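You operate a simulated robot arm through the tools that you are given. There is no shell and no other tool. Be economical: measure what you need, move in short steps, check, and stop when the job is done.

You run a simulated two-armed robot. Do the job below in one go: nothing can be reset, and whatever is moved stays where it is left.

Task
Hold the wedge socket on the top of the green bench steady with one hand and flip the black pin the other way with the other. Then stack the carton marked "manuals" from the top of the steel table on top of the carton that says "spare". Then fetch the green-tipped fibre holder and set it on the white trim card. Then take the hand brush from the wooden stand and put it on the pink tray. Then take the wooden mallet and leave it on the shelf under the blue bench. Then put the yellow cover plate on the top of the wooden bench away on the top of the blue bench. Then take the cleaner tin from the top of the blue bench and put it on the top of the wooden bench. Do these in the order given. Set down upright: green-tipped fibre holder, hand brush.

Only the result counts: the job must be done as asked and must still hold three seconds after the hand-in. Knocking over, shifting, dropping, spilling or breaking anything else fails it. A push-on lid holds only when it is set on centred and level and pressed home; a screw cap is set on level and turned clockwise until tight.

Robot
Two 7-joint arms with two-finger parallel grippers on one trunk, on a base that drives. Base frame: it is fixed to the floor where the robot stands at the start and does not move with it; the origin is under the middle of the robot, x ahead of it, y to its left, z up; the surface under the hand at the start is at about z = 0.85. Readings come in m, rad, newtons and seconds.
The left shoulder is at the start at [0.06, 0.143, 0.926], the right one opposite. With the tool pointing down near the work surface each hand reaches from about 0.3 to 0.72 m from the robot's upright axis, wherever it stands, measured 20 degrees to its own side. Places, roughly: black pin [0.6, 0, 0.9]; cleaner tin [-1.75, 7, 1]; green-tipped fibre holder (5x5x5 cm) [-1.9, 3.6, 0.9]; hand brush (12x5x5 cm) [-1.6, 3.8, 0.4]; manual carton, spares carton, tape carton [-1.75, -1.75, 1]; pink tray (17x15x3 cm) [2.5, 3.7, 0.6]; shelf under the blue bench [-1.8, 6.8, 0.2]; top of the blue bench [-1.8, 6.8, 0.9]; top of the wooden bench [-1.9, 4.5, 0.9]; trim card [-2, 4, 1]; wedge socket (16x7x4 cm) [0.6, 0.1, 0.9]; wooden mallet (9x5x19 cm) [-1.8, 4.7, 1]; yellow cover plate (6x6x3 cm) [-1.6, 4.7, 0.9]. Payload 1.57 kg a hand.
Tool frame (each hand has its own): the origin (TCP) lies between the finger pads and is the grasp point; the fingertips stand 0.03 m ahead of it; z points along the fingers, y is the line along which they close. Largest opening 0.11 m; finger width 0.024, thickness 0.012; the body of the gripper, 0.048 by 0.112 m, starts 0.078 m behind the TCP.
Orientation is that of the tool frame in the base frame, as a unit quaternion [x, y, z, w]. With the fingers straight down and closing along the base's y, the tool's x points along the base's -x, its y along +y and its z along -z.

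Tools
- The arms move only by the tool servo_tool. It takes "left_rows", "right_rows" or both (then of equal length, played together; a hand with none holds still); each is a list of rows, each a list of 3 entries, a list of its own where there are three numbers: the opening, from 0 (shut) to 1 (fully open), then the shift along the tool's x, y, z in units of 20 mm (1.0 is 20 mm), then the turn, a rotation vector about the tool's x, y, z in units of 4 degrees (1.0 is 4 degrees). In form: [[gripper, [x, y, z], [wx, wy, wz]], ...]. A call has 1 to 12 rows; each row shifts and turns the commanded pose from where the row before left it, along the tool's axes as they then stand. A call with a number of a shift or a turn outside -1 to 1 is refused whole. A row lasts 0.2 s, in which the tool goes at most 0.05 m and 0.15 rad; a call with a longer step from one row to the next is refused whole, and so is a gripper value outside its range. Where a pose cannot be reached the arm comes as near as it can. A force on the tool above 40 N (or 10 N above the force at the start of the call, whichever is more), or a blocked arm, ends the call early, and 0.2 s more pass. The fingers move at their own pace (about 0.045 m/s each) and stop on an object; they squeeze with about 24 N. The grip force told is the motor's: it shows also when the fingers shut on nothing. Time passes only in rows, and 0.2 s behind the last, so rows that do not move let the fingers close. The reply holds the time, the measured pose of the TCP, the force on the tool along the base axes, the opening and the grip force, in the units named above and with some noise, with the torque about the TCP (base axes, N m) and any sound that the robot's microphone picked up.
- Cameras (640 x 400 px; columns grow to the right, rows downward): "scene" is now at [0.0502, 0.0106, 1.5581]; the picture's right is [0.07, -1.00, 0.00], its down [-0.73, -0.05, -0.68] and it looks along [0.68, 0.05, -0.73] (base axes); focal length 296 px, centre (320, 200). "left" rides on the left gripper at [0.07, -0.016, -0.141] in its tool frame; the picture's right is [0.23, 0.97, 0.00], its down [-0.86, 0.20, -0.48] and it looks along [-0.47, 0.11, 0.88] (tool axes); focal length 222 px, centre (320, 200). "right" rides on the right gripper at [0.07, 0.016, -0.141] in its tool frame; the picture's right is [-0.23, 0.97, 0.00], its down [-0.86, -0.20, -0.48] and it looks along [-0.47, -0.11, 0.88] (tool axes); focal length 222 px, centre (320, 200). There is no depth. A picture from a camera that has moved, and an enlarged one, comes with that camera's place and axes in the base frame and with its lens. The place of the scene camera against the robot may be out by one fixed shift of up to 0.025 m in any direction.
- camera(camera): a new picture of that camera. The clock stands still meanwhile.
- slide_trunk(by): slides the trunk up (or, below 0, down) by that many m; the arms and the scene camera ride with it, the base frame stays. It gives what a move gives, with no picture.
- steer(legs): drives the robot by 1 to 6 legs, each [ahead, left, turn to the left] in m, m and rad, along the robot's own axes; the way and the turn of a leg run together, so that a leg with both is an arc; at most 1.5 m and 3.142 rad a leg. The arms and the cameras ride along, it lands a little off, and it stops where it bumps. It gives what a move gives.
- pan_tilt(pan, tilt): turns the head with the scene camera to pan (to the left, within 1.501 rad either way) and tilt (down, from -0.506 to 1.204), counted from straight ahead of the robot. It gives what a move gives.
- inspect(camera, box): a new picture of the part [left, top, right, bottom] of that camera's present view, enlarged. The clock stands still meanwhile.
- job_done(): hands the job in; it is judged then, once.

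Go step by step. Nothing tells you exact positions but the pictures and the camera data: compare them with the known pose of the tool, close in by small moves and look again before you grip or let go. The budget is 196 turns and 176 pictures, counting those below and the enlarged ones. Unless the task says otherwise, let go and move clear before handing in.

The tools are called as name(argument=value, ...) on one line, values as JSON. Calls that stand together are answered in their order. servo_tool: Moves the arms, as the interface text tells. Its arguments: {"type":"object","properties":{"left_rows":{"type":"array"},"right_rows":{"type":"array"}},"required":[]} The other tools are called the same way: slide_trunk (by) slides the trunk up or down; steer (legs) drives the base; pan_tilt (pan, tilt) turns the head that bears the scene camera; camera (camera) takes a picture; inspect (camera, box) takes an enlarged picture of a part of a camera's view; job_done () hands the job in.

At the start:

```text
clock: 0.0
left_tcp_pos: [0.4547, 0.2709, 1.0006]
left_ee_rot: [0.0, 1.0, 0.0, 0.001]
left_force: [-0.2, -0.7, -0.7]
left_wrist_torque: [0.02, -0.02, 0.01]
left_grip_width: 0.1102
left_grasp_force: 0.0
right_tcp_pos: [0.4353, -0.1512, 0.9996]
right_ee_rot: [0.0, 1.0, 0.0, 0.0]
right_force: [-0.1, -0.1, 0.0]
right_wrist_torque: [-0.04, -0.01, 0.02]
right_grip_width: 0.1099
right_grasp_force: 0.1
trunk travel left (down, up): [-0.525, 0.065]
robot x, y, heading: [-0.0007, -0.0004, 0.001]
head pan, tilt: [0.072, 0.824]
```

scene: 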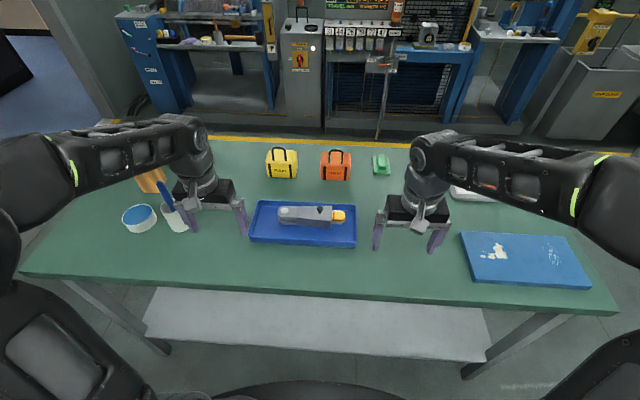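
right: 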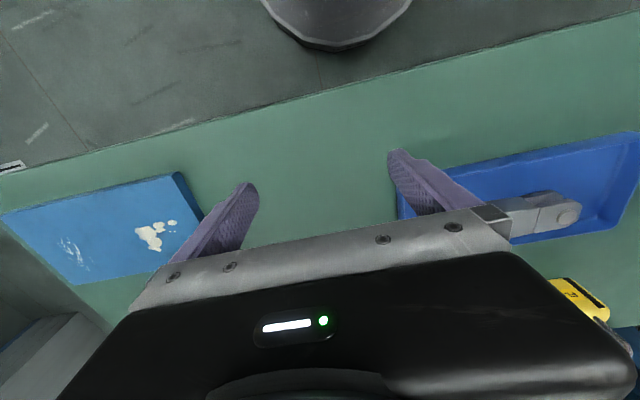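
left: 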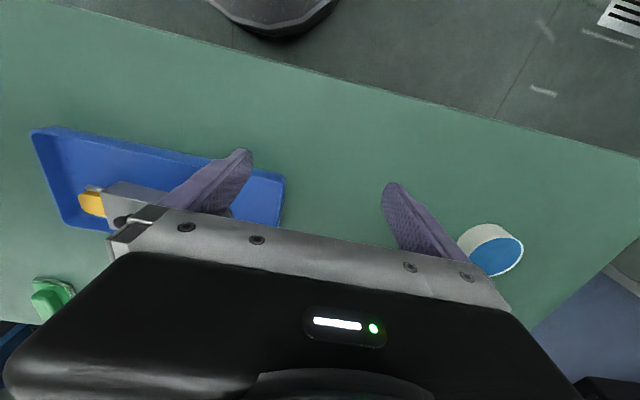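

The wedge socket lies in the blue tray ahead of me, with a black pin on it. I'll enlarge it before moving.

inspect(camera="scene", box=[240, 180, 370, 261])

inspect(camera="left", box=[20, 110, 300, 285])

```text
4.92 times, centred on (305, 220) of scene
camera zoom: at [0.0502, 0.0106, 1.5581], right [0.07, -1.0, 0.0], down [-0.73, -0.05, -0.68], along [0.68, 0.05, -0.73], focal length 1459 px, centre (394, 99)
```

zoom: 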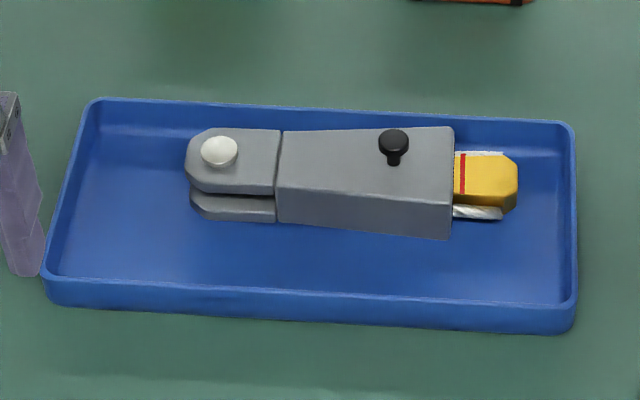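

```text
2.29 times, centred on (160, 198) of left
camera zoom: at [0.3857, 0.2564, 1.1421], right [-0.23, 0.97, 0.0], down [0.86, 0.2, 0.48], along [0.47, 0.11, -0.88], focal length 508 px, centre (686, 206)
```

zoom: 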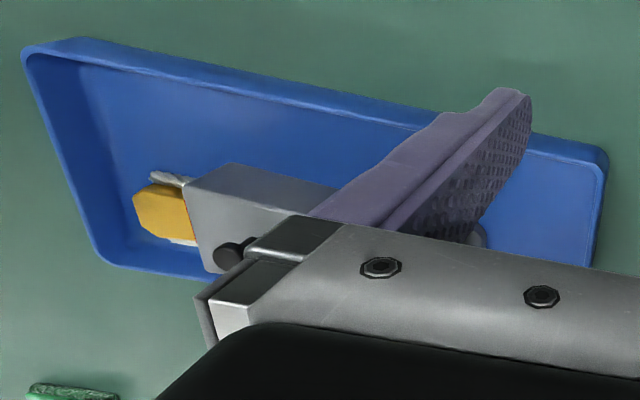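

The pin stands near [0.60, 0.05, 0.91], but its lean isn't clear. I'll bring the right hand above it so its camera can see which way it points.

servo_tool(right_rows=[[1, [-0.4, 1, -0.3], [0, 0, 0]], [1, [-0.4, 1, -0.3], [0, 0, 0]], [1, [-0.4, 1, -0.3], [0, 0, 0]], [1, [-0.4, 1, -0.3], [0, 0, 0]], [1, [-0.4, 1, -0.3], [0, 0, 0]], [1, [-0.4, 1, -0.3], [0, 0, 0]], [1, [-0.4, 1, -0.3], [0, 0, 0]], [1, [-0.4, 1, 0], [0, 0, 0]], [1, [-0.4, 1, 0], [0, 0, 0]]])

camera(camera="right")

camera(camera="left")

```text
clock: 2.0
left_tcp_pos: [0.456, 0.2716, 0.9996]
left_ee_rot: [-0.001, 1.0, 0.0, 0.0]
left_force: [0.7, -0.2, -0.9]
left_wrist_torque: [-0.02, 0.03, 0.02]
left_grip_width: 0.1101
left_grasp_force: 0.2
right_tcp_pos: [0.5083, 0.0276, 1.0417]
right_ee_rot: [0.0, 1.0, -0.001, 0.0]
right_force: [0.6, -1.2, -0.6]
right_wrist_torque: [-0.04, 0.0, -0.01]
right_grip_width: 0.1098
right_grasp_force: 0.0
trunk travel left (down, up): [-0.525, 0.065]
robot x, y, heading: [-0.0047, 0.0001, 0.001]
head pan, tilt: [0.072, 0.824]
```

```text
170 pictures are left
camera right: at [0.4377, 0.0448, 1.1824], right [0.23, 0.97, 0.0], down [0.86, -0.2, 0.48], along [0.47, -0.11, -0.88], focal length 222 px, centre (320, 200)
```

right: 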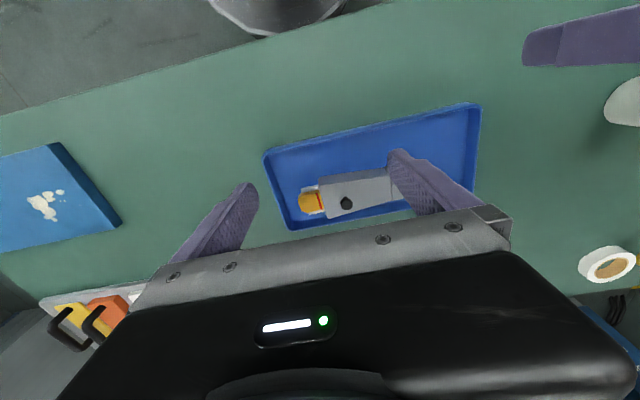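

```text
169 pictures are left
camera left: at [0.3859, 0.2567, 1.1419], right [-0.23, 0.97, 0.0], down [0.86, 0.2, 0.48], along [0.47, 0.11, -0.88], focal length 222 px, centre (320, 200)
```

left: 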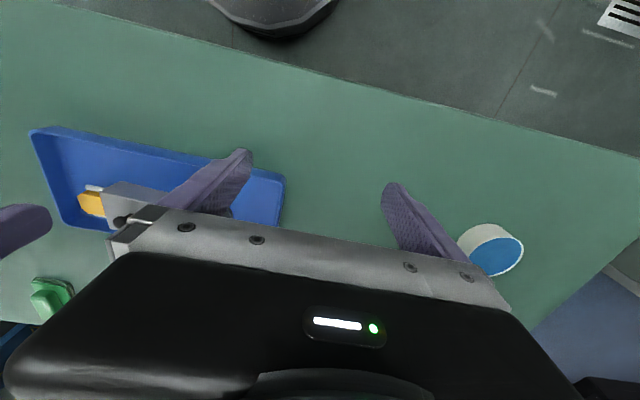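

inspect(camera="right", box=[260, 150, 420, 250])

inspect(camera="scene", box=[290, 195, 354, 235])

```text
4.00 times, centred on (340, 200) of right
camera zoom: at [0.4377, 0.0448, 1.1824], right [0.23, 0.97, 0.0], down [0.86, -0.2, 0.48], along [0.47, -0.11, -0.88], focal length 888 px, centre (240, 200)
```

zoom: 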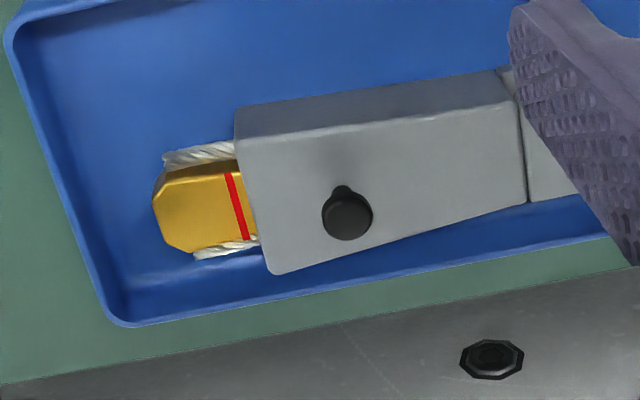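

```text
10.00 times, centred on (322, 215) of scene
camera zoom: at [0.0504, 0.0111, 1.5581], right [0.07, -1.0, 0.0], down [-0.73, -0.05, -0.68], along [0.68, 0.05, -0.73], focal length 2963 px, centre (300, 50)
```

zoom: 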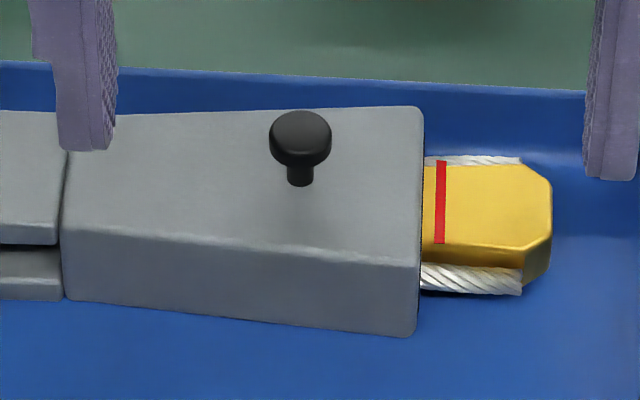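

The pin looks nearly upright from here. I'll turn the left hand so that its fingers close along base x and its camera looks along −y at the socket, which also suits holding it. The right hand backs off.

servo_tool(left_rows=[[1, [0, 0, 0], [0, 0, 1]], [1, [0, 0, 0], [0, 0, 1]], [1, [0, 0, 0], [0, 0, 1]], [1, [0, 0, 0], [0, 0, 1]], [1, [0, 0, 0], [0, 0, 1]], [1, [0, 0, 0], [0, 0, 1]], [1, [0, 0, 0], [0, 0, 1]], [1, [0, 0, 0], [0, 0, 1]], [1, [0, 0, 0], [0, 0, 1]], [1, [0, 0, 0], [0, 0, 1]], [1, [0, 0, 0], [0, 0, 1]], [1, [0, 0, 0], [0, 0, 1]]], right_rows=[[0.5, [0, -1, 0], [0, 0, 0]], [0, [0, -1, 0], [0, 0, 0]], [0, [0, -1, 0], [0, 0, 0]], [0, [0, -1, 0], [0, 0, 0]], [0, [0, -1, 0], [0, 0, 0]], [0, [0, -1, 0], [0, 0, 0]], [0, [0, -1, 0], [0, 0, 0]], [0, [0, 0, 0], [0, 0, 0]], [0, [0, 0, 0], [0, 0, 0]], [0, [0, 0, 0], [0, 0, 0]], [0, [0, 0, 0], [0, 0, 0]], [0, [0, 0, 0], [0, 0, 0]]])

servo_tool(left_rows=[[1, [0, 0, 0], [0, 0, 1]], [1, [0, 0, 0], [0, 0, 1]], [1, [0, 0, 0], [0, 0, 1]], [1, [0, 0, 0], [0, 0, 1]], [1, [0, 0, 0], [0, 0, 1]], [1, [0, 0, 0], [0, 0, 1]], [1, [0, 0, 0], [0, 0, 1]], [1, [0, 0, 0], [0, 0, 1]], [1, [0, 0, 0], [0, 0, 1]], [1, [0, 0, 0], [0, 0, 1]], [1, [0, 0, 0], [0, 0, 0.5]]])

camera(camera="left")

```text
clock: 4.6
left_tcp_pos: [0.4558, 0.2715, 1.0005]
left_ee_rot: [0.407, 0.913, 0.0, 0.001]
left_force: [0.4, 0.7, 0.7]
left_wrist_torque: [-0.01, 0.0, 0.01]
left_grip_width: 0.1097
left_grasp_force: 0.1
right_tcp_pos: [0.5064, -0.1116, 1.0428]
right_ee_rot: [0.0, 1.0, 0.0, 0.0]
right_force: [-0.8, 0.7, 0.0]
right_wrist_torque: [-0.02, -0.02, -0.04]
right_grip_width: 0.0
right_grasp_force: 21.6
trunk travel left (down, up): [-0.525, 0.065]
robot x, y, heading: [-0.0025, -0.0002, 0.002]
head pan, tilt: [0.072, 0.824]
```

```text
clock: 7.0
left_tcp_pos: [0.4555, 0.2701, 1.0002]
left_ee_rot: [0.708, 0.706, 0.0, -0.001]
left_force: [0.0, -0.1, -0.4]
left_wrist_torque: [0.04, -0.02, -0.01]
left_grip_width: 0.11
left_grasp_force: 0.1
right_tcp_pos: [0.506, -0.1113, 1.0426]
right_ee_rot: [0.0, 1.0, 0.001, 0.0]
right_force: [-0.5, 0.3, -0.5]
right_wrist_torque: [-0.03, 0.0, 0.02]
right_grip_width: 0.0
right_grasp_force: 21.3
trunk travel left (down, up): [-0.525, 0.065]
robot x, y, heading: [0.0014, 0.0004, 0.001]
head pan, tilt: [0.072, 0.824]
```

```text
166 pictures are left
camera left: at [0.4396, 0.3422, 1.1423], right [0.97, 0.23, 0.0], down [0.2, -0.86, 0.48], along [0.11, -0.47, -0.88], focal length 222 px, centre (320, 200)
```

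left: 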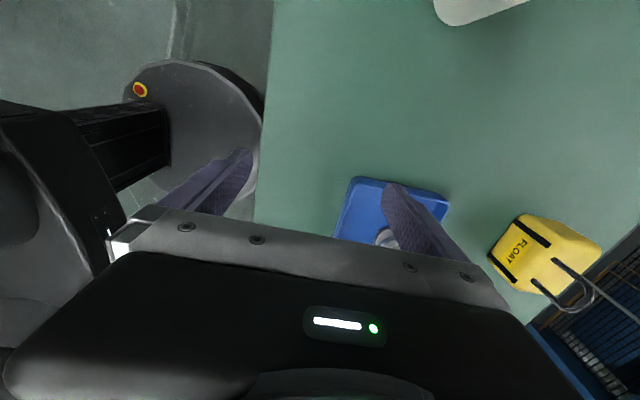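

The left hand is now turned the right way. I'll move it over the clevis end of the socket, still high, and look at the pin from there.

servo_tool(left_rows=[[1, [-0.95, 0.9, 0], [0, 0, 0]], [1, [-0.95, 0.9, 0], [0, 0, 0]], [1, [-0.95, 0.9, 0], [0, 0, 0]], [1, [-0.95, 0.9, 0], [0, 0, 0]], [1, [-0.95, 0.9, 0], [0, 0, 0]], [1, [-0.95, 0.9, 0], [0, 0, 0]], [1, [-0.95, 0.9, 0], [0, 0, 0]], [1, [-0.95, 0.9, 0], [0, 0, 0]], [1, [0, 0, 0.5], [0, 0, 0]]])

inspect(camera="left", box=[200, 100, 440, 250])

inspect(camera="right", box=[320, 100, 640, 300])

```text
clock: 9.0
left_tcp_pos: [0.5968, 0.1192, 0.989]
left_ee_rot: [0.707, 0.707, 0.0, 0.0]
left_force: [0.1, 0.3, 0.4]
left_wrist_torque: [0.03, 0.02, -0.02]
left_grip_width: 0.1102
left_grasp_force: 0.0
right_tcp_pos: [0.5067, -0.1121, 1.0425]
right_ee_rot: [0.001, 1.0, 0.001, -0.001]
right_force: [1.5, 0.6, 0.1]
right_wrist_torque: [0.01, 0.01, 0.0]
right_grip_width: 0.0
right_grasp_force: 21.1
trunk travel left (down, up): [-0.525, 0.065]
robot x, y, heading: [-0.0018, -0.0003, 0.002]
head pan, tilt: [0.072, 0.824]
```

```text
2.67 times, centred on (320, 175) of left
camera zoom: at [0.5812, 0.1903, 1.1319], right [0.97, 0.23, 0.0], down [0.2, -0.85, 0.48], along [0.11, -0.47, -0.88], focal length 592 px, centre (320, 267)
```

zoom: 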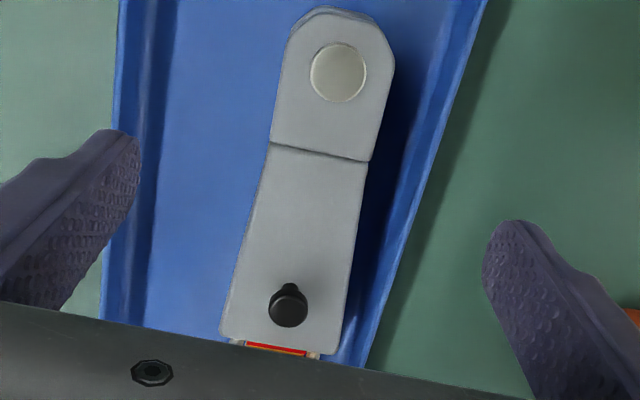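

```text
2.00 times, centred on (480, 200) of right
camera zoom: at [0.4364, -0.0948, 1.1839], right [0.23, 0.97, 0.0], down [0.86, -0.2, 0.48], along [0.47, -0.11, -0.88], focal length 444 px, centre (0, 200)
```

zoom: 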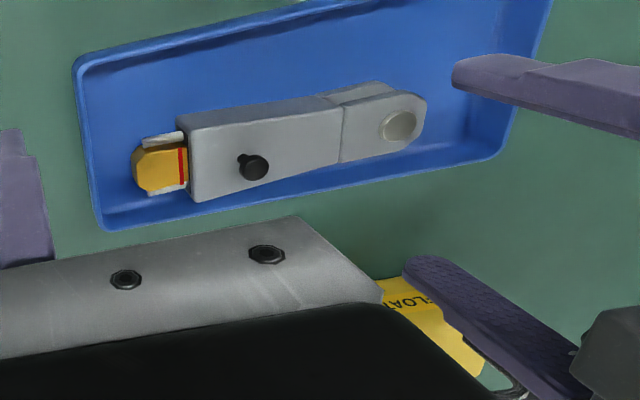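

The left hand straddles the socket, and the pin stands near [0.600, 0.046]. I'll lower the left hand with a narrower opening, and turn the right hand so its camera looks along +y.

servo_tool(left_rows=[[0.7, [-0.3, 0.1, 0], [0, 0, 0]], [0.7, [-0.3, 0.05, 0], [0, 0, 0]], [0.7, [0, 0, 0.5], [0, 0, 0]], [0.7, [0, 0, 0.5], [0, 0, 0]], [0.7, [0, 0, 0.5], [0, 0, 0]], [0.7, [0, 0, 0.5], [0, 0, 0]], [0.7, [0, 0, 0], [0, 0, 0]], [0.7, [0, 0, 0], [0, 0, 0]], [0.7, [0, 0, 0], [0, 0, 0]], [0.7, [0, 0, 0], [0, 0, 0]], [0.7, [0, 0, 0], [0, 0, 0]], [0.7, [0, 0, 0], [0, 0, 0]]], right_rows=[[0, [0, 0, 0], [0, 0, -1]], [0, [0, 0, 0], [0, 0, -1]], [0, [0, 0, 0], [0, 0, -1]], [0, [0, 0, 0], [0, 0, -1]], [0, [0, 0, 0], [0, 0, -1]], [0, [0, 0, 0], [0, 0, -1]], [0, [0, 0, 0], [0, 0, -1]], [0, [0, 0, 0], [0, 0, -1]], [0, [0, 0, 0], [0, 0, -1]], [0, [0, 0, 0], [0, 0, -1]], [0, [0, 0, 0], [0, 0, -1]], [0, [0, 0, 0], [0, 0, -1]]])

servo_tool(right_rows=[[0, [0, 0, 0], [0, 0, -1]], [0, [0, 0, 0], [0, 0, -1]], [0, [0, 0, 0], [0, 0, -1]], [0, [0, 0, 0], [0, 0, -1]], [0, [0, 0, 0], [0, 0, -1]], [0, [0, 0, 0], [0, 0, -1]], [0, [0, 0, 0], [0, 0, -1]], [0, [0, 0, 0], [0, 0, -1]], [0, [0, 0, 0], [0, 0, -1]], [0, [0, 0, 0], [0, 0, -1]], [0, [0, 0, 0], [0, 0, -0.5]]])

camera(camera="left")

camera(camera="right")

```text
clock: 11.6
left_tcp_pos: [0.6016, 0.1072, 0.9497]
left_ee_rot: [0.707, 0.707, 0.0, -0.001]
left_force: [0.4, -0.1, -0.4]
left_wrist_torque: [0.01, -0.01, -0.01]
left_grip_width: 0.0772
left_grasp_force: 0.1
right_tcp_pos: [0.5065, -0.1123, 1.0413]
right_ee_rot: [-0.407, 0.913, 0.0, 0.0]
right_force: [-0.1, -0.7, 0.2]
right_wrist_torque: [0.03, 0.01, 0.01]
right_grip_width: 0.0
right_grasp_force: 21.3
trunk travel left (down, up): [-0.525, 0.065]
robot x, y, heading: [0.001, -0.0002, -0.001]
head pan, tilt: [0.072, 0.824]
```

```text
clock: 14.0
left_tcp_pos: [0.6029, 0.1083, 0.9485]
left_ee_rot: [0.707, 0.707, 0.0, 0.001]
left_force: [-0.1, 0.6, 0.5]
left_wrist_torque: [-0.01, -0.01, 0.04]
left_grip_width: 0.0768
left_grasp_force: 0.0
right_tcp_pos: [0.5074, -0.1122, 1.0424]
right_ee_rot: [0.708, -0.706, -0.001, 0.0]
right_force: [0.7, -0.9, 0.1]
right_wrist_torque: [0.02, 0.0, -0.03]
right_grip_width: 0.0001
right_grasp_force: 21.6
trunk travel left (down, up): [-0.525, 0.065]
robot x, y, heading: [-0.0002, 0.0011, 0.002]
head pan, tilt: [0.072, 0.824]
```

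```text
163 pictures are left
camera left: at [0.5858, 0.1791, 1.0915], right [0.97, 0.23, 0.0], down [0.2, -0.86, 0.48], along [0.11, -0.47, -0.88], focal length 222 px, centre (320, 200)
```

left: 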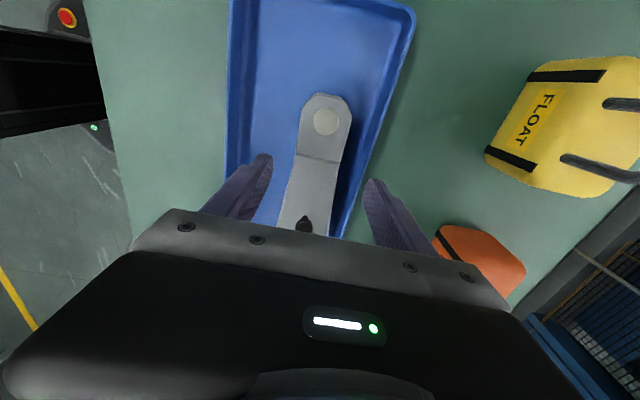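

```text
162 pictures are left
camera right: at [0.4904, -0.1812, 1.1831], right [-0.97, 0.23, 0.0], down [0.2, 0.86, 0.48], along [0.11, 0.47, -0.88], focal length 222 px, centre (320, 200)
```

right: 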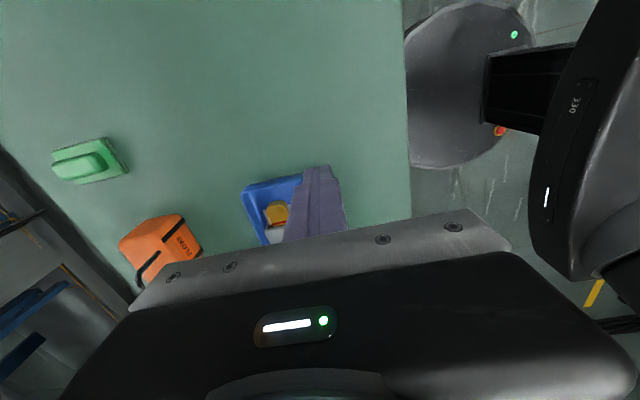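

The left fingers are close to the tray's inner wall, so I'll check the gap up close before going lower.

inspect(camera="left", box=[230, 120, 410, 240])

```text
3.33 times, centred on (320, 180) of left
camera zoom: at [0.5858, 0.1791, 1.0915], right [0.97, 0.23, 0.0], down [0.2, -0.86, 0.48], along [0.11, -0.47, -0.88], focal length 740 px, centre (320, 267)
```

zoom: 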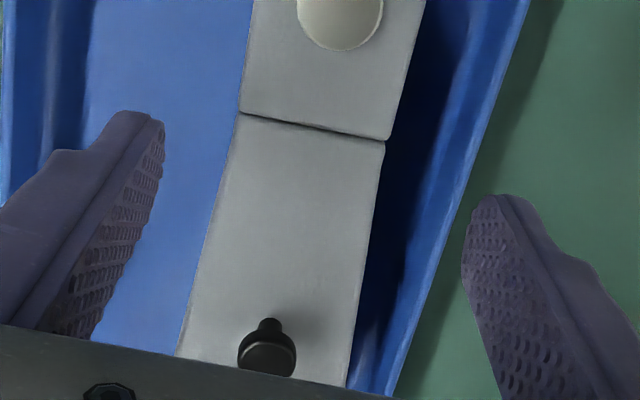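

The tray wall sits about 15 mm from the socket on the far side. I'll narrow the opening to about 55 mm, shift slightly, go down, and look again before gripping.

servo_tool(left_rows=[[0.5, [0, -0.15, 0], [0, 0, 0]], [0.5, [0, 0, 0.3], [0, 0, 0]], [0.5, [0, 0, 0.4], [0, 0, 0]], [0.5, [0, 0, 0.4], [0, 0, 0]], [0.5, [0, 0, 0], [0, 0, 0]]])

inspect(camera="left", box=[230, 100, 410, 212])

```text
clock: 15.2
left_tcp_pos: [0.5996, 0.1073, 0.9272]
left_ee_rot: [0.708, 0.707, 0.0, 0.0]
left_force: [-0.8, 0.6, -0.5]
left_wrist_torque: [0.02, 0.0, -0.01]
left_grip_width: 0.0551
left_grasp_force: 0.0
right_tcp_pos: [0.5065, -0.1119, 1.0424]
right_ee_rot: [-0.707, 0.707, 0.0, 0.0]
right_force: [0.2, -0.1, 0.5]
right_wrist_torque: [0.0, 0.01, 0.0]
right_grip_width: 0.0
right_grasp_force: 21.0
trunk travel left (down, up): [-0.525, 0.065]
robot x, y, heading: [0.0023, -0.0004, 0.0]
head pan, tilt: [0.072, 0.824]
```

```text
3.56 times, centred on (320, 156) of left
camera zoom: at [0.584, 0.1788, 1.0696], right [0.97, 0.23, 0.0], down [0.2, -0.86, 0.48], along [0.11, -0.47, -0.88], focal length 790 px, centre (320, 356)
```

zoom: 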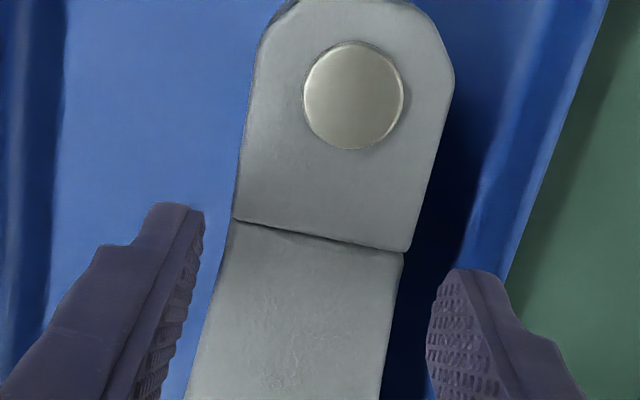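

Both fingers clear the socket evenly. I'll narrow the opening a little more, then lower to gripping depth and look before closing.

servo_tool(left_rows=[[0.45, [0, 0.05, 0], [0, 0, 0]], [0.45, [0, 0, 0], [0, 0, 0]], [0.45, [0, 0, 0.4], [0, 0, 0]], [0.45, [0, 0, 0.4], [0, 0, 0]], [0.45, [0, 0, 0.4], [0, 0, 0]], [0.45, [0, 0, 0], [0, 0, 0]]])

inspect(camera="left", box=[230, 100, 410, 212])

```text
clock: 16.3
left_tcp_pos: [0.6035, 0.1068, 0.9213]
left_ee_rot: [0.707, 0.707, 0.004, 0.005]
left_force: [-5.8, 2.3, 18.9]
left_wrist_torque: [-0.07, 0.74, -0.2]
left_grip_width: 0.0552
left_grasp_force: 3.2
right_tcp_pos: [0.5068, -0.1116, 1.0427]
right_ee_rot: [-0.707, 0.707, 0.0, 0.0]
right_force: [0.8, -0.9, -1.0]
right_wrist_torque: [0.02, 0.03, -0.04]
right_grip_width: 0.0
right_grasp_force: 20.8
trunk travel left (down, up): [-0.525, 0.065]
robot x, y, heading: [-0.0044, -0.0046, 0.002]
head pan, tilt: [0.072, 0.824]
stopped in row 5 (left hand): the force on the tool passed its limit at 49 N (the readings are from after the stop); the commanded pose is now the measured one
```

```text
3.56 times, centred on (320, 156) of left
camera zoom: at [0.5857, 0.1789, 1.0622], right [0.97, 0.23, 0.01], down [0.19, -0.85, 0.48], along [0.12, -0.47, -0.88], focal length 790 px, centre (320, 356)
```

zoom: 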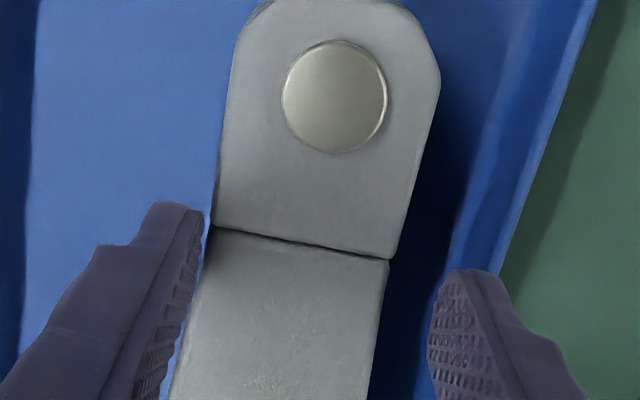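

The left finger touched the socket's edge. I'll lift a little, reopen, and measure again.

servo_tool(left_rows=[[0.55, [0, 0, -0.5], [0, 0, 0]], [0.55, [0, -0.15, -0.3], [0, 0, 0]], [0.55, [0, 0, 0], [0, 0, 0]]])

inspect(camera="left", box=[210, 100, 430, 238])

inspect(camera="scene", box=[240, 180, 370, 261])

```text
clock: 17.1
left_tcp_pos: [0.6012, 0.1063, 0.9332]
left_ee_rot: [0.707, 0.708, 0.004, 0.004]
left_force: [-0.5, -0.4, 0.3]
left_wrist_torque: [-0.02, 0.01, 0.03]
left_grip_width: 0.0607
left_grasp_force: 0.0
right_tcp_pos: [0.5068, -0.1115, 1.0416]
right_ee_rot: [0.708, -0.706, 0.0, 0.0]
right_force: [0.0, 0.4, 0.0]
right_wrist_torque: [0.0, 0.01, -0.02]
right_grip_width: 0.0
right_grasp_force: 20.9
trunk travel left (down, up): [-0.525, 0.065]
robot x, y, heading: [0.0058, -0.0006, 0.003]
head pan, tilt: [0.072, 0.824]
```

```text
2.90 times, centred on (320, 169) of left
camera zoom: at [0.5835, 0.1791, 1.0753], right [0.97, 0.23, 0.01], down [0.19, -0.85, 0.48], along [0.12, -0.47, -0.88], focal length 644 px, centre (320, 290)
```

zoom: 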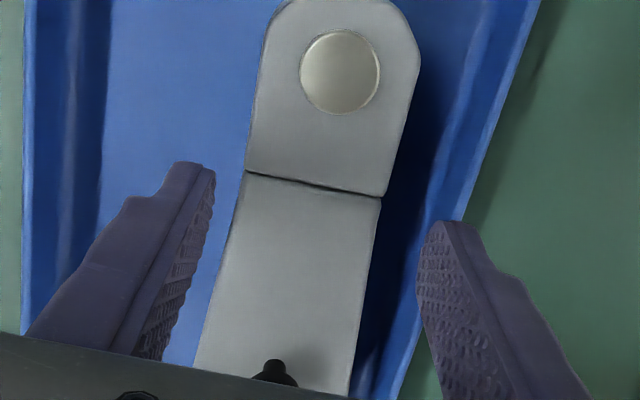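

```text
4.92 times, centred on (305, 220) of scene
camera zoom: at [0.0502, 0.0106, 1.5581], right [0.07, -1.0, 0.0], down [-0.73, -0.05, -0.68], along [0.68, 0.05, -0.73], focal length 1459 px, centre (394, 99)
```

zoom: 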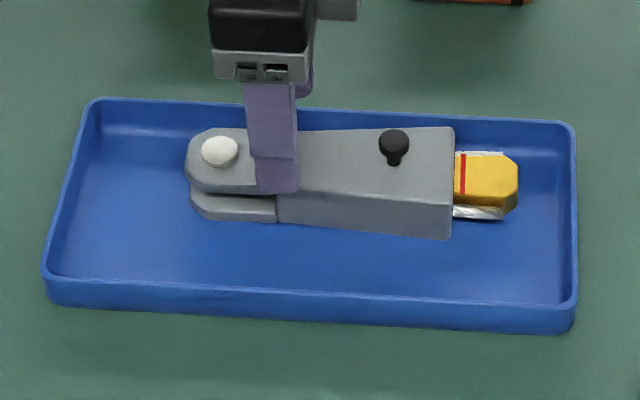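

The socket has not moved. Its centre at the grip line is x ≈ 0.5995, so I'll centre there with about 58 mm open and lower again.

servo_tool(left_rows=[[0.53, [0, -0.09, 0], [0, 0, 0]], [0.53, [0, 0, 0], [0, 0, 0]], [0.53, [0, 0, 0.4], [0, 0, 0]], [0.53, [0, 0, 0.4], [0, 0, 0]], [0.53, [0, 0, 0.4], [0, 0, 0]], [0.53, [0, 0, 0.35], [0, 0, 0]], [0.53, [0, 0, 0], [0, 0, 0]]])

inspect(camera="left", box=[210, 100, 430, 238])

```text
clock: 18.7
left_tcp_pos: [0.5994, 0.1071, 0.9033]
left_ee_rot: [0.707, 0.707, 0.004, 0.006]
left_force: [-0.1, 0.1, -1.1]
left_wrist_torque: [0.01, 0.03, 0.02]
left_grip_width: 0.0582
left_grasp_force: 0.2
right_tcp_pos: [0.5069, -0.1124, 1.0425]
right_ee_rot: [0.707, -0.707, 0.0, -0.001]
right_force: [-1.3, 0.5, -0.2]
right_wrist_torque: [-0.04, -0.02, -0.04]
right_grip_width: 0.0004
right_grasp_force: 21.4
trunk travel left (down, up): [-0.525, 0.065]
robot x, y, heading: [-0.0001, -0.0018, 0.007]
head pan, tilt: [0.072, 0.824]
```

```text
2.90 times, centred on (320, 169) of left
camera zoom: at [0.5821, 0.179, 1.0442], right [0.97, 0.23, 0.01], down [0.19, -0.85, 0.48], along [0.12, -0.47, -0.88], focal length 644 px, centre (320, 290)
```

zoom: 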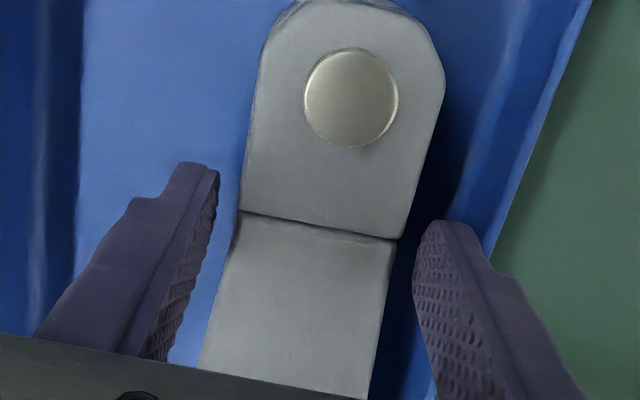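

The fingers now straddle the socket cleanly. I'll lower a few millimetres more and close on it.

servo_tool(left_rows=[[0.53, [0, 0, 0.25], [0, 0, 0]], [0.45, [0, 0, 0], [0, 0, 0]], [0, [0, 0, 0], [0, 0, 0]], [0, [0, 0, 0], [0, 0, 0]], [0, [0, 0, 0], [0, 0, 0]]])

inspect(camera="scene", box=[240, 180, 370, 261])

```text
clock: 19.9
left_tcp_pos: [0.6012, 0.1074, 0.8974]
left_ee_rot: [0.708, 0.706, 0.004, 0.003]
left_force: [-1.8, 0.3, 0.2]
left_wrist_torque: [0.06, 0.17, -0.05]
left_grip_width: 0.0466
left_grasp_force: 24.4
right_tcp_pos: [0.5065, -0.1112, 1.0419]
right_ee_rot: [0.707, -0.707, 0.0, -0.001]
right_force: [0.1, -0.2, -0.1]
right_wrist_torque: [0.02, -0.01, 0.04]
right_grip_width: 0.0001
right_grasp_force: 21.2
trunk travel left (down, up): [-0.525, 0.065]
robot x, y, heading: [-0.0019, -0.0019, 0.003]
head pan, tilt: [0.072, 0.824]
```

```text
4.92 times, centred on (305, 220) of scene
camera zoom: at [0.0502, 0.0107, 1.5581], right [0.07, -1.0, 0.0], down [-0.73, -0.05, -0.68], along [0.68, 0.05, -0.73], focal length 1459 px, centre (394, 99)
```

zoom: 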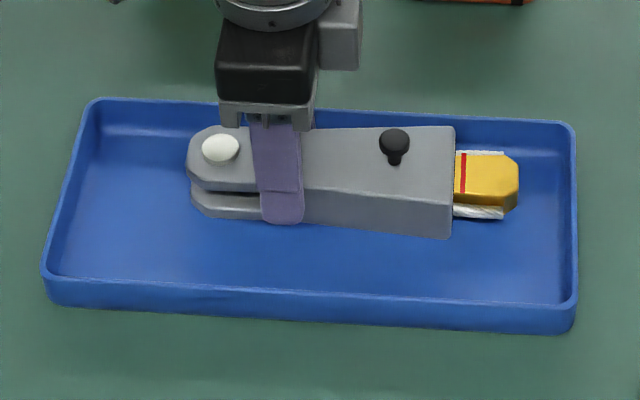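

The left hand holds the socket at 24 N. Now I'll bring the right hand near the pin and view it from −y.

servo_tool(right_rows=[[0.6, [-0.9, -0.9, 0.2], [0, 0, 0]], [0.6, [-0.9, -0.9, 0.2], [0, 0, 0]], [0.6, [-0.9, -0.9, 0.2], [0, 0, 0]], [0.6, [-0.9, -0.9, 0.2], [0, 0, 0]], [0.6, [-0.9, -0.9, 0.2], [0, 0, 0]]])

camera(camera="right")

inspect(camera="right", box=[240, 140, 400, 240])

```text
clock: 21.1
left_tcp_pos: [0.5993, 0.1074, 0.8978]
left_ee_rot: [0.707, 0.707, 0.004, 0.006]
left_force: [-0.1, 1.5, 0.7]
left_wrist_torque: [-0.18, 0.06, -0.04]
left_grip_width: 0.0464
left_grasp_force: 24.2
right_tcp_pos: [0.5974, -0.0213, 1.0222]
right_ee_rot: [0.708, -0.706, 0.0, -0.001]
right_force: [0.3, 0.8, -0.2]
right_wrist_torque: [-0.04, 0.02, -0.01]
right_grip_width: 0.066
right_grasp_force: 0.0
trunk travel left (down, up): [-0.525, 0.065]
robot x, y, heading: [0.0023, -0.0026, -0.001]
head pan, tilt: [0.072, 0.824]
```

```text
154 pictures are left
camera right: at [0.5795, -0.0893, 1.1631], right [-0.97, 0.23, 0.0], down [0.2, 0.86, 0.48], along [0.11, 0.47, -0.88], focal length 222 px, centre (320, 200)
```

right: 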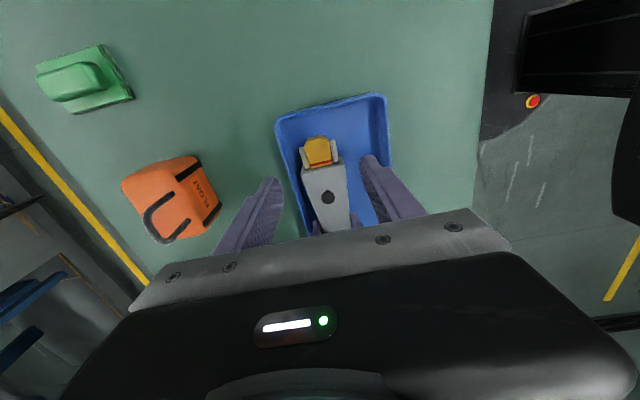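

```text
4.00 times, centred on (320, 190) of right
camera zoom: at [0.5795, -0.0893, 1.1631], right [-0.97, 0.23, 0.0], down [0.2, 0.86, 0.48], along [0.11, 0.47, -0.88], focal length 888 px, centre (320, 240)
```

zoom: 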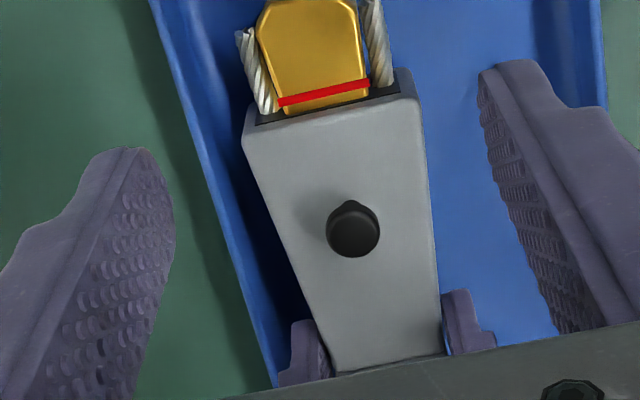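

The pin appears almost vertical from all sides so far. I'll go lower around the knob for a close view of its tilt.

servo_tool(right_rows=[[0.6, [-0.5, 0, 0.7], [0, 0, 0]], [0.6, [-0.5, 0, 0.7], [0, 0, 0]], [0.6, [-0.5, 0, 0.7], [0, 0, 0]], [0.6, [-0.5, 0, 0.7], [0, 0, 0]], [0.6, [0, 0, 0.7], [0, 0, 0]]])

inspect(camera="right", box=[260, 130, 420, 230])

inspect(camera="scene", box=[290, 195, 354, 235])

```text
clock: 22.3
left_tcp_pos: [0.5999, 0.1071, 0.8969]
left_ee_rot: [0.707, 0.707, 0.004, 0.005]
left_force: [-0.6, -0.8, 0.9]
left_wrist_torque: [-0.19, 0.13, -0.02]
left_grip_width: 0.0465
left_grasp_force: 24.4
right_tcp_pos: [0.5971, 0.0157, 0.9537]
right_ee_rot: [-0.707, 0.708, 0.0, 0.0]
right_force: [0.1, 0.0, -0.4]
right_wrist_torque: [0.01, -0.03, 0.03]
right_grip_width: 0.0658
right_grasp_force: 0.1
trunk travel left (down, up): [-0.525, 0.065]
robot x, y, heading: [0.0026, 0.0005, 0.001]
head pan, tilt: [0.072, 0.824]
```

```text
4.00 times, centred on (340, 180) of right
camera zoom: at [0.5802, -0.052, 1.0937], right [-0.97, 0.23, 0.0], down [0.2, 0.85, 0.48], along [0.11, 0.47, -0.88], focal length 888 px, centre (240, 280)
```

zoom: 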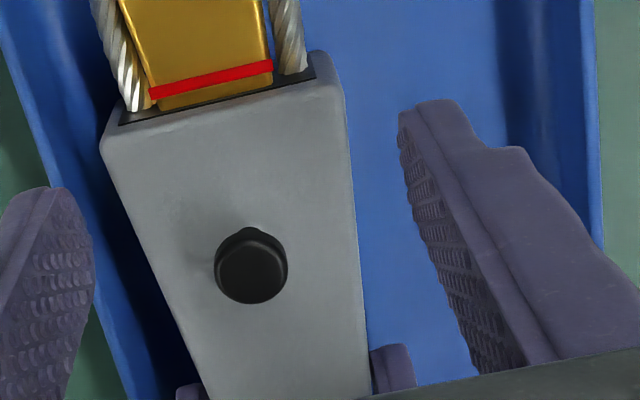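

```text
10.00 times, centred on (322, 215) of scene
camera zoom: at [0.0504, 0.0106, 1.5581], right [0.07, -1.0, 0.0], down [-0.73, -0.05, -0.68], along [0.68, 0.05, -0.73], focal length 2963 px, centre (300, 50)
```

zoom: 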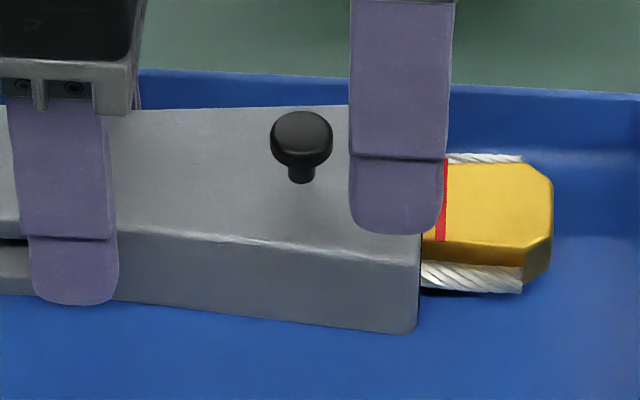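

I'll magnify the knob in both views to read the cap's tilt.

inspect(camera="right", box=[307, 182, 339, 212])

inspect(camera="scene", box=[314, 203, 330, 215])

```text
13.33 times, centred on (323, 197) of right
camera zoom: at [0.5802, -0.052, 1.0937], right [-0.97, 0.23, 0.0], down [0.2, 0.85, 0.48], along [0.11, 0.47, -0.88], focal length 2962 px, centre (280, 240)
```

zoom: 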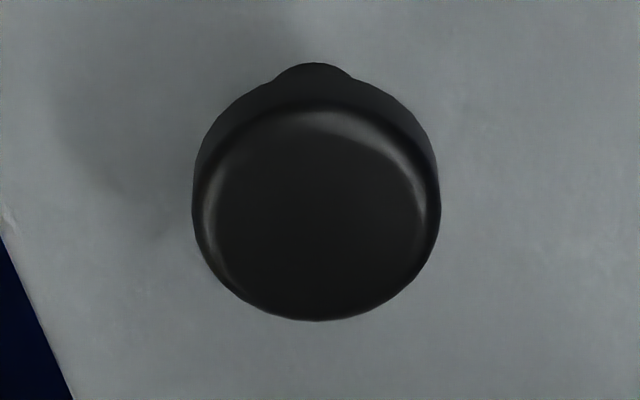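

```text
16.00 times, centred on (322, 209) of scene
camera zoom: at [0.0504, 0.0106, 1.5581], right [0.07, -1.0, 0.0], down [-0.73, -0.05, -0.68], along [0.68, 0.05, -0.73], focal length 4740 px, centre (288, 56)
```

zoom: 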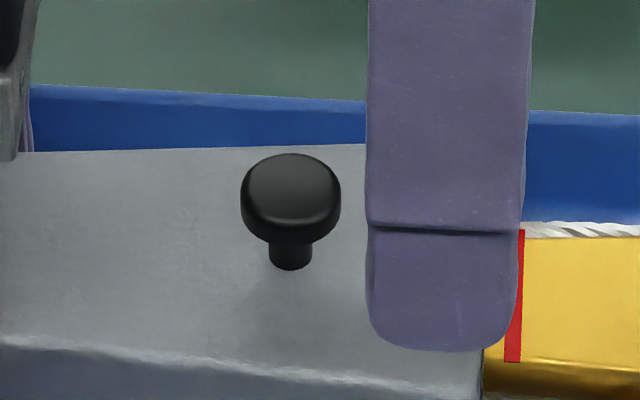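

The cap is vertical and centred, so this may be a push-pull pin rather than a leaning lever. I'll surround the cap with the right fingers and grip it gently to feel which way it moves.

servo_tool(right_rows=[[0.4, [-0.75, -0.15, 0], [0, 0, 0]], [0.4, [-0.75, 0, 0], [0, 0, 0]], [0.4, [0, 0, 0.5], [0, 0, 0]], [0.4, [0, 0, 0.5], [0, 0, 0]], [0.4, [0, 0, 0.3], [0, 0, 0]], [0.4, [0, 0, 0], [0, 0, 0]]])

inspect(camera="right", box=[240, 120, 400, 220])

inspect(camera="scene", box=[290, 185, 354, 225])

```text
clock: 22.9
left_tcp_pos: [0.6016, 0.1169, 0.8971]
left_ee_rot: [0.701, 0.713, 0.006, 0.004]
left_force: [-1.3, 1.7, 2.8]
left_wrist_torque: [-0.28, 0.26, 0.01]
left_grip_width: 0.0465
left_grasp_force: 24.8
right_tcp_pos: [0.6021, 0.0386, 0.953]
right_ee_rot: [-0.706, 0.708, -0.002, -0.003]
right_force: [0.4, -0.9, 0.9]
right_wrist_torque: [0.1, -0.01, -0.01]
right_grip_width: 0.0438
right_grasp_force: 0.0
trunk travel left (down, up): [-0.525, 0.065]
robot x, y, heading: [0.0001, 0.0007, -0.002]
head pan, tilt: [0.072, 0.824]
stopped in row 3 (right hand): the force on the tool passed its limit at 47 N (the readings are from after the stop); the commanded pose is now the measured one
```

```text
4.00 times, centred on (320, 170) of right
camera zoom: at [0.5841, -0.0293, 1.0945], right [-0.97, 0.23, 0.0], down [0.2, 0.86, 0.47], along [0.11, 0.46, -0.88], focal length 888 px, centre (320, 320)
```

zoom: 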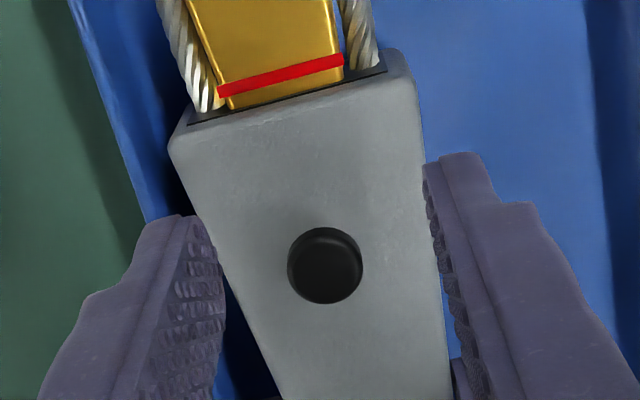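

```text
10.00 times, centred on (322, 205) of scene
camera zoom: at [0.0498, 0.0107, 1.5582], right [0.07, -1.0, 0.0], down [-0.73, -0.05, -0.68], along [0.68, 0.05, -0.73], focal length 2963 px, centre (300, 150)
```

zoom: 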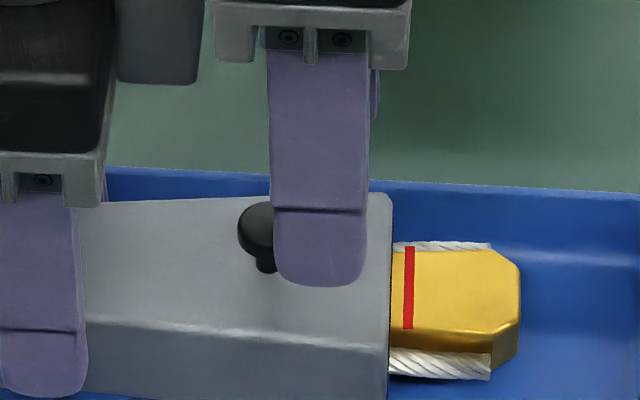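

The right hand bumped the left wrist's housing and pushed the held socket about 1 cm toward +y. I'll back the right hand off, slide the held socket back gently, and tilt the right hand so it can reach the pin from the −y side.

servo_tool(right_rows=[[0.4, [0.8, 0, -0.5], [0, 0, 0]], [0.4, [0.8, 0, 0], [0, 0, 0]], [0.4, [0.8, 0, 0], [0, 0, 0]], [0.4, [0, 0, 0], [0, -1, 0]], [0.4, [0, 0, 0], [0, -1, 0]], [0.4, [0, 0, 0], [0, -1, 0]], [0.4, [0, 0, 0], [0, -1, 0]], [0.4, [0, 0, 0], [0, -1, 0]], [0.4, [0, 0, 0], [0, -1, 0]], [0.4, [0, 0, 0], [0, -1, 0]], [0.4, [0, 0, 0], [0, -1, 0]], [0.4, [0, 0, 0], [0, -1, 0]]])

camera(camera="scene")

inspect(camera="scene", box=[240, 180, 370, 261])

```text
clock: 25.5
left_tcp_pos: [0.6025, 0.1168, 0.8965]
left_ee_rot: [0.701, 0.713, 0.007, 0.003]
left_force: [-0.2, 0.7, 8.0]
left_wrist_torque: [0.38, 0.3, 0.14]
left_grip_width: 0.0466
left_grasp_force: 24.0
right_tcp_pos: [0.6014, -0.0097, 0.9637]
right_ee_rot: [-0.672, 0.675, 0.216, 0.217]
right_force: [0.4, 0.2, -0.1]
right_wrist_torque: [-0.02, 0.01, -0.02]
right_grip_width: 0.0442
right_grasp_force: 0.0
trunk travel left (down, up): [-0.525, 0.065]
robot x, y, heading: [-0.0027, -0.0025, -0.0]
head pan, tilt: [0.072, 0.824]
```

```text
146 pictures are left
camera scene: at [0.0496, 0.0107, 1.5582], right [0.07, -1.0, 0.0], down [-0.73, -0.05, -0.68], along [0.68, 0.05, -0.73], focal length 296 px, centre (320, 200)
```

scene: 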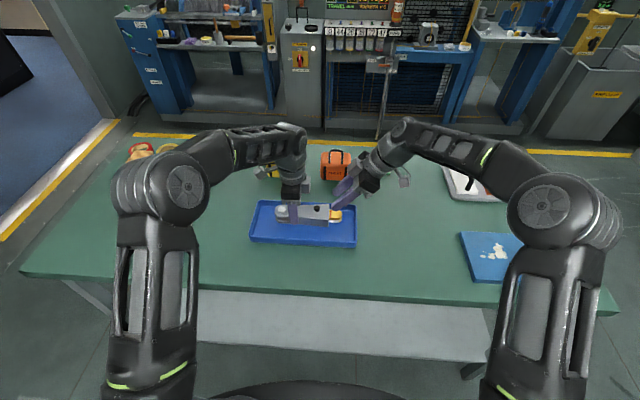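

```text
4.92 times, centred on (305, 220) of scene
camera zoom: at [0.0496, 0.0107, 1.5582], right [0.07, -1.0, 0.0], down [-0.73, -0.05, -0.68], along [0.68, 0.05, -0.73], focal length 1459 px, centre (394, 99)
```

zoom: 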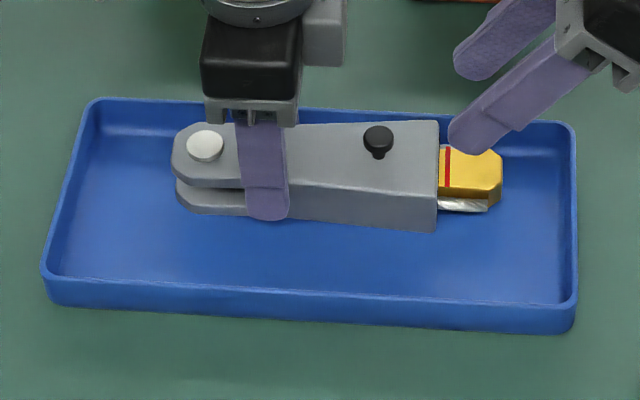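

The tray stayed put and the socket slid about 9 mm. I'll slide it back with the left hand.

servo_tool(left_rows=[[0, [-0.12, -0.03, 0], [0, 0, 0.1]], [0, [-0.12, -0.03, 0], [0, 0, 0.1]], [0, [-0.12, -0.03, 0], [0, 0, 0.05]], [0, [-0.12, 0, 0], [0, 0, 0]], [0, [0, 0, 0], [0, 0, 0]]])

inspect(camera="scene", box=[240, 180, 370, 261])

camera(camera="right")

```text
clock: 26.7
left_tcp_pos: [0.6002, 0.108, 0.8963]
left_ee_rot: [0.708, 0.706, 0.007, 0.003]
left_force: [0.2, 5.8, 9.9]
left_wrist_torque: [0.05, 0.38, -0.08]
left_grip_width: 0.0468
left_grasp_force: 24.5
right_tcp_pos: [0.6005, -0.0097, 0.9635]
right_ee_rot: [-0.671, 0.676, 0.215, 0.216]
right_force: [0.1, -0.1, -0.2]
right_wrist_torque: [-0.01, 0.02, 0.03]
right_grip_width: 0.0441
right_grasp_force: 0.0
trunk travel left (down, up): [-0.525, 0.065]
robot x, y, heading: [0.0026, 0.003, -0.0]
head pan, tilt: [0.072, 0.824]
```

```text
4.92 times, centred on (305, 220) of scene
camera zoom: at [0.0494, 0.0111, 1.5582], right [0.07, -1.0, 0.0], down [-0.73, -0.05, -0.68], along [0.68, 0.05, -0.73], focal length 1459 px, centre (394, 99)
```

zoom: 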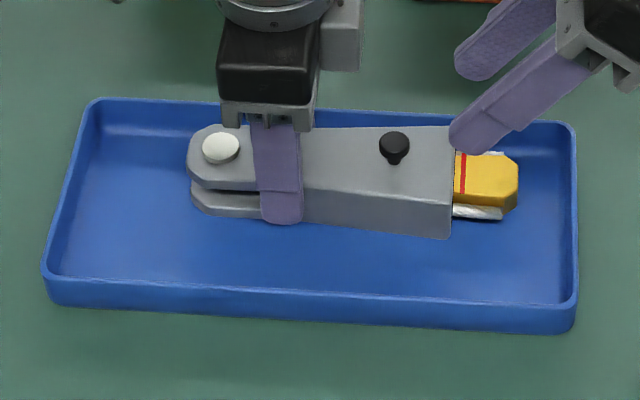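

```text
143 pictures are left
camera right: at [0.5833, -0.1473, 1.0375], right [-0.97, 0.19, 0.13], down [0.2, 0.42, 0.89], along [0.11, 0.89, -0.45], focal length 222 px, centre (320, 200)
```

right: 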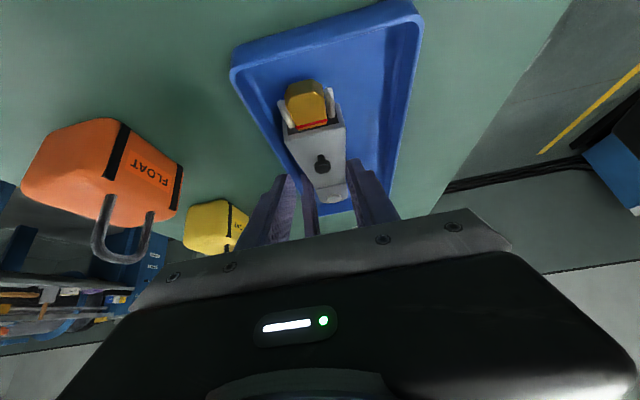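

The socket is back where it started, and this low camera gives a side view of the pin. I'll enlarge it.

inspect(camera="right", box=[288, 130, 352, 170])

```text
10.00 times, centred on (320, 150) of right
camera zoom: at [0.5833, -0.1473, 1.0375], right [-0.97, 0.19, 0.13], down [0.2, 0.42, 0.89], along [0.11, 0.89, -0.45], focal length 2221 px, centre (320, 700)
```

zoom: 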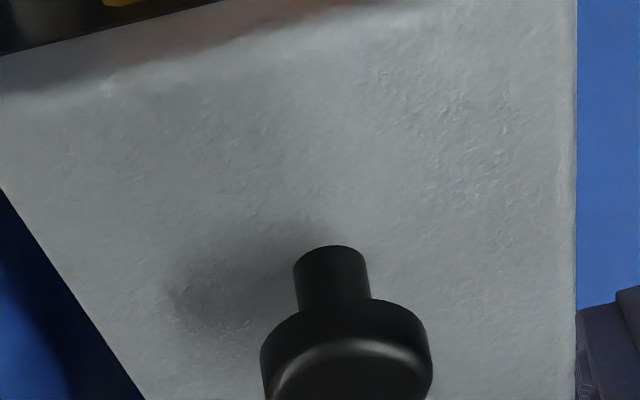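

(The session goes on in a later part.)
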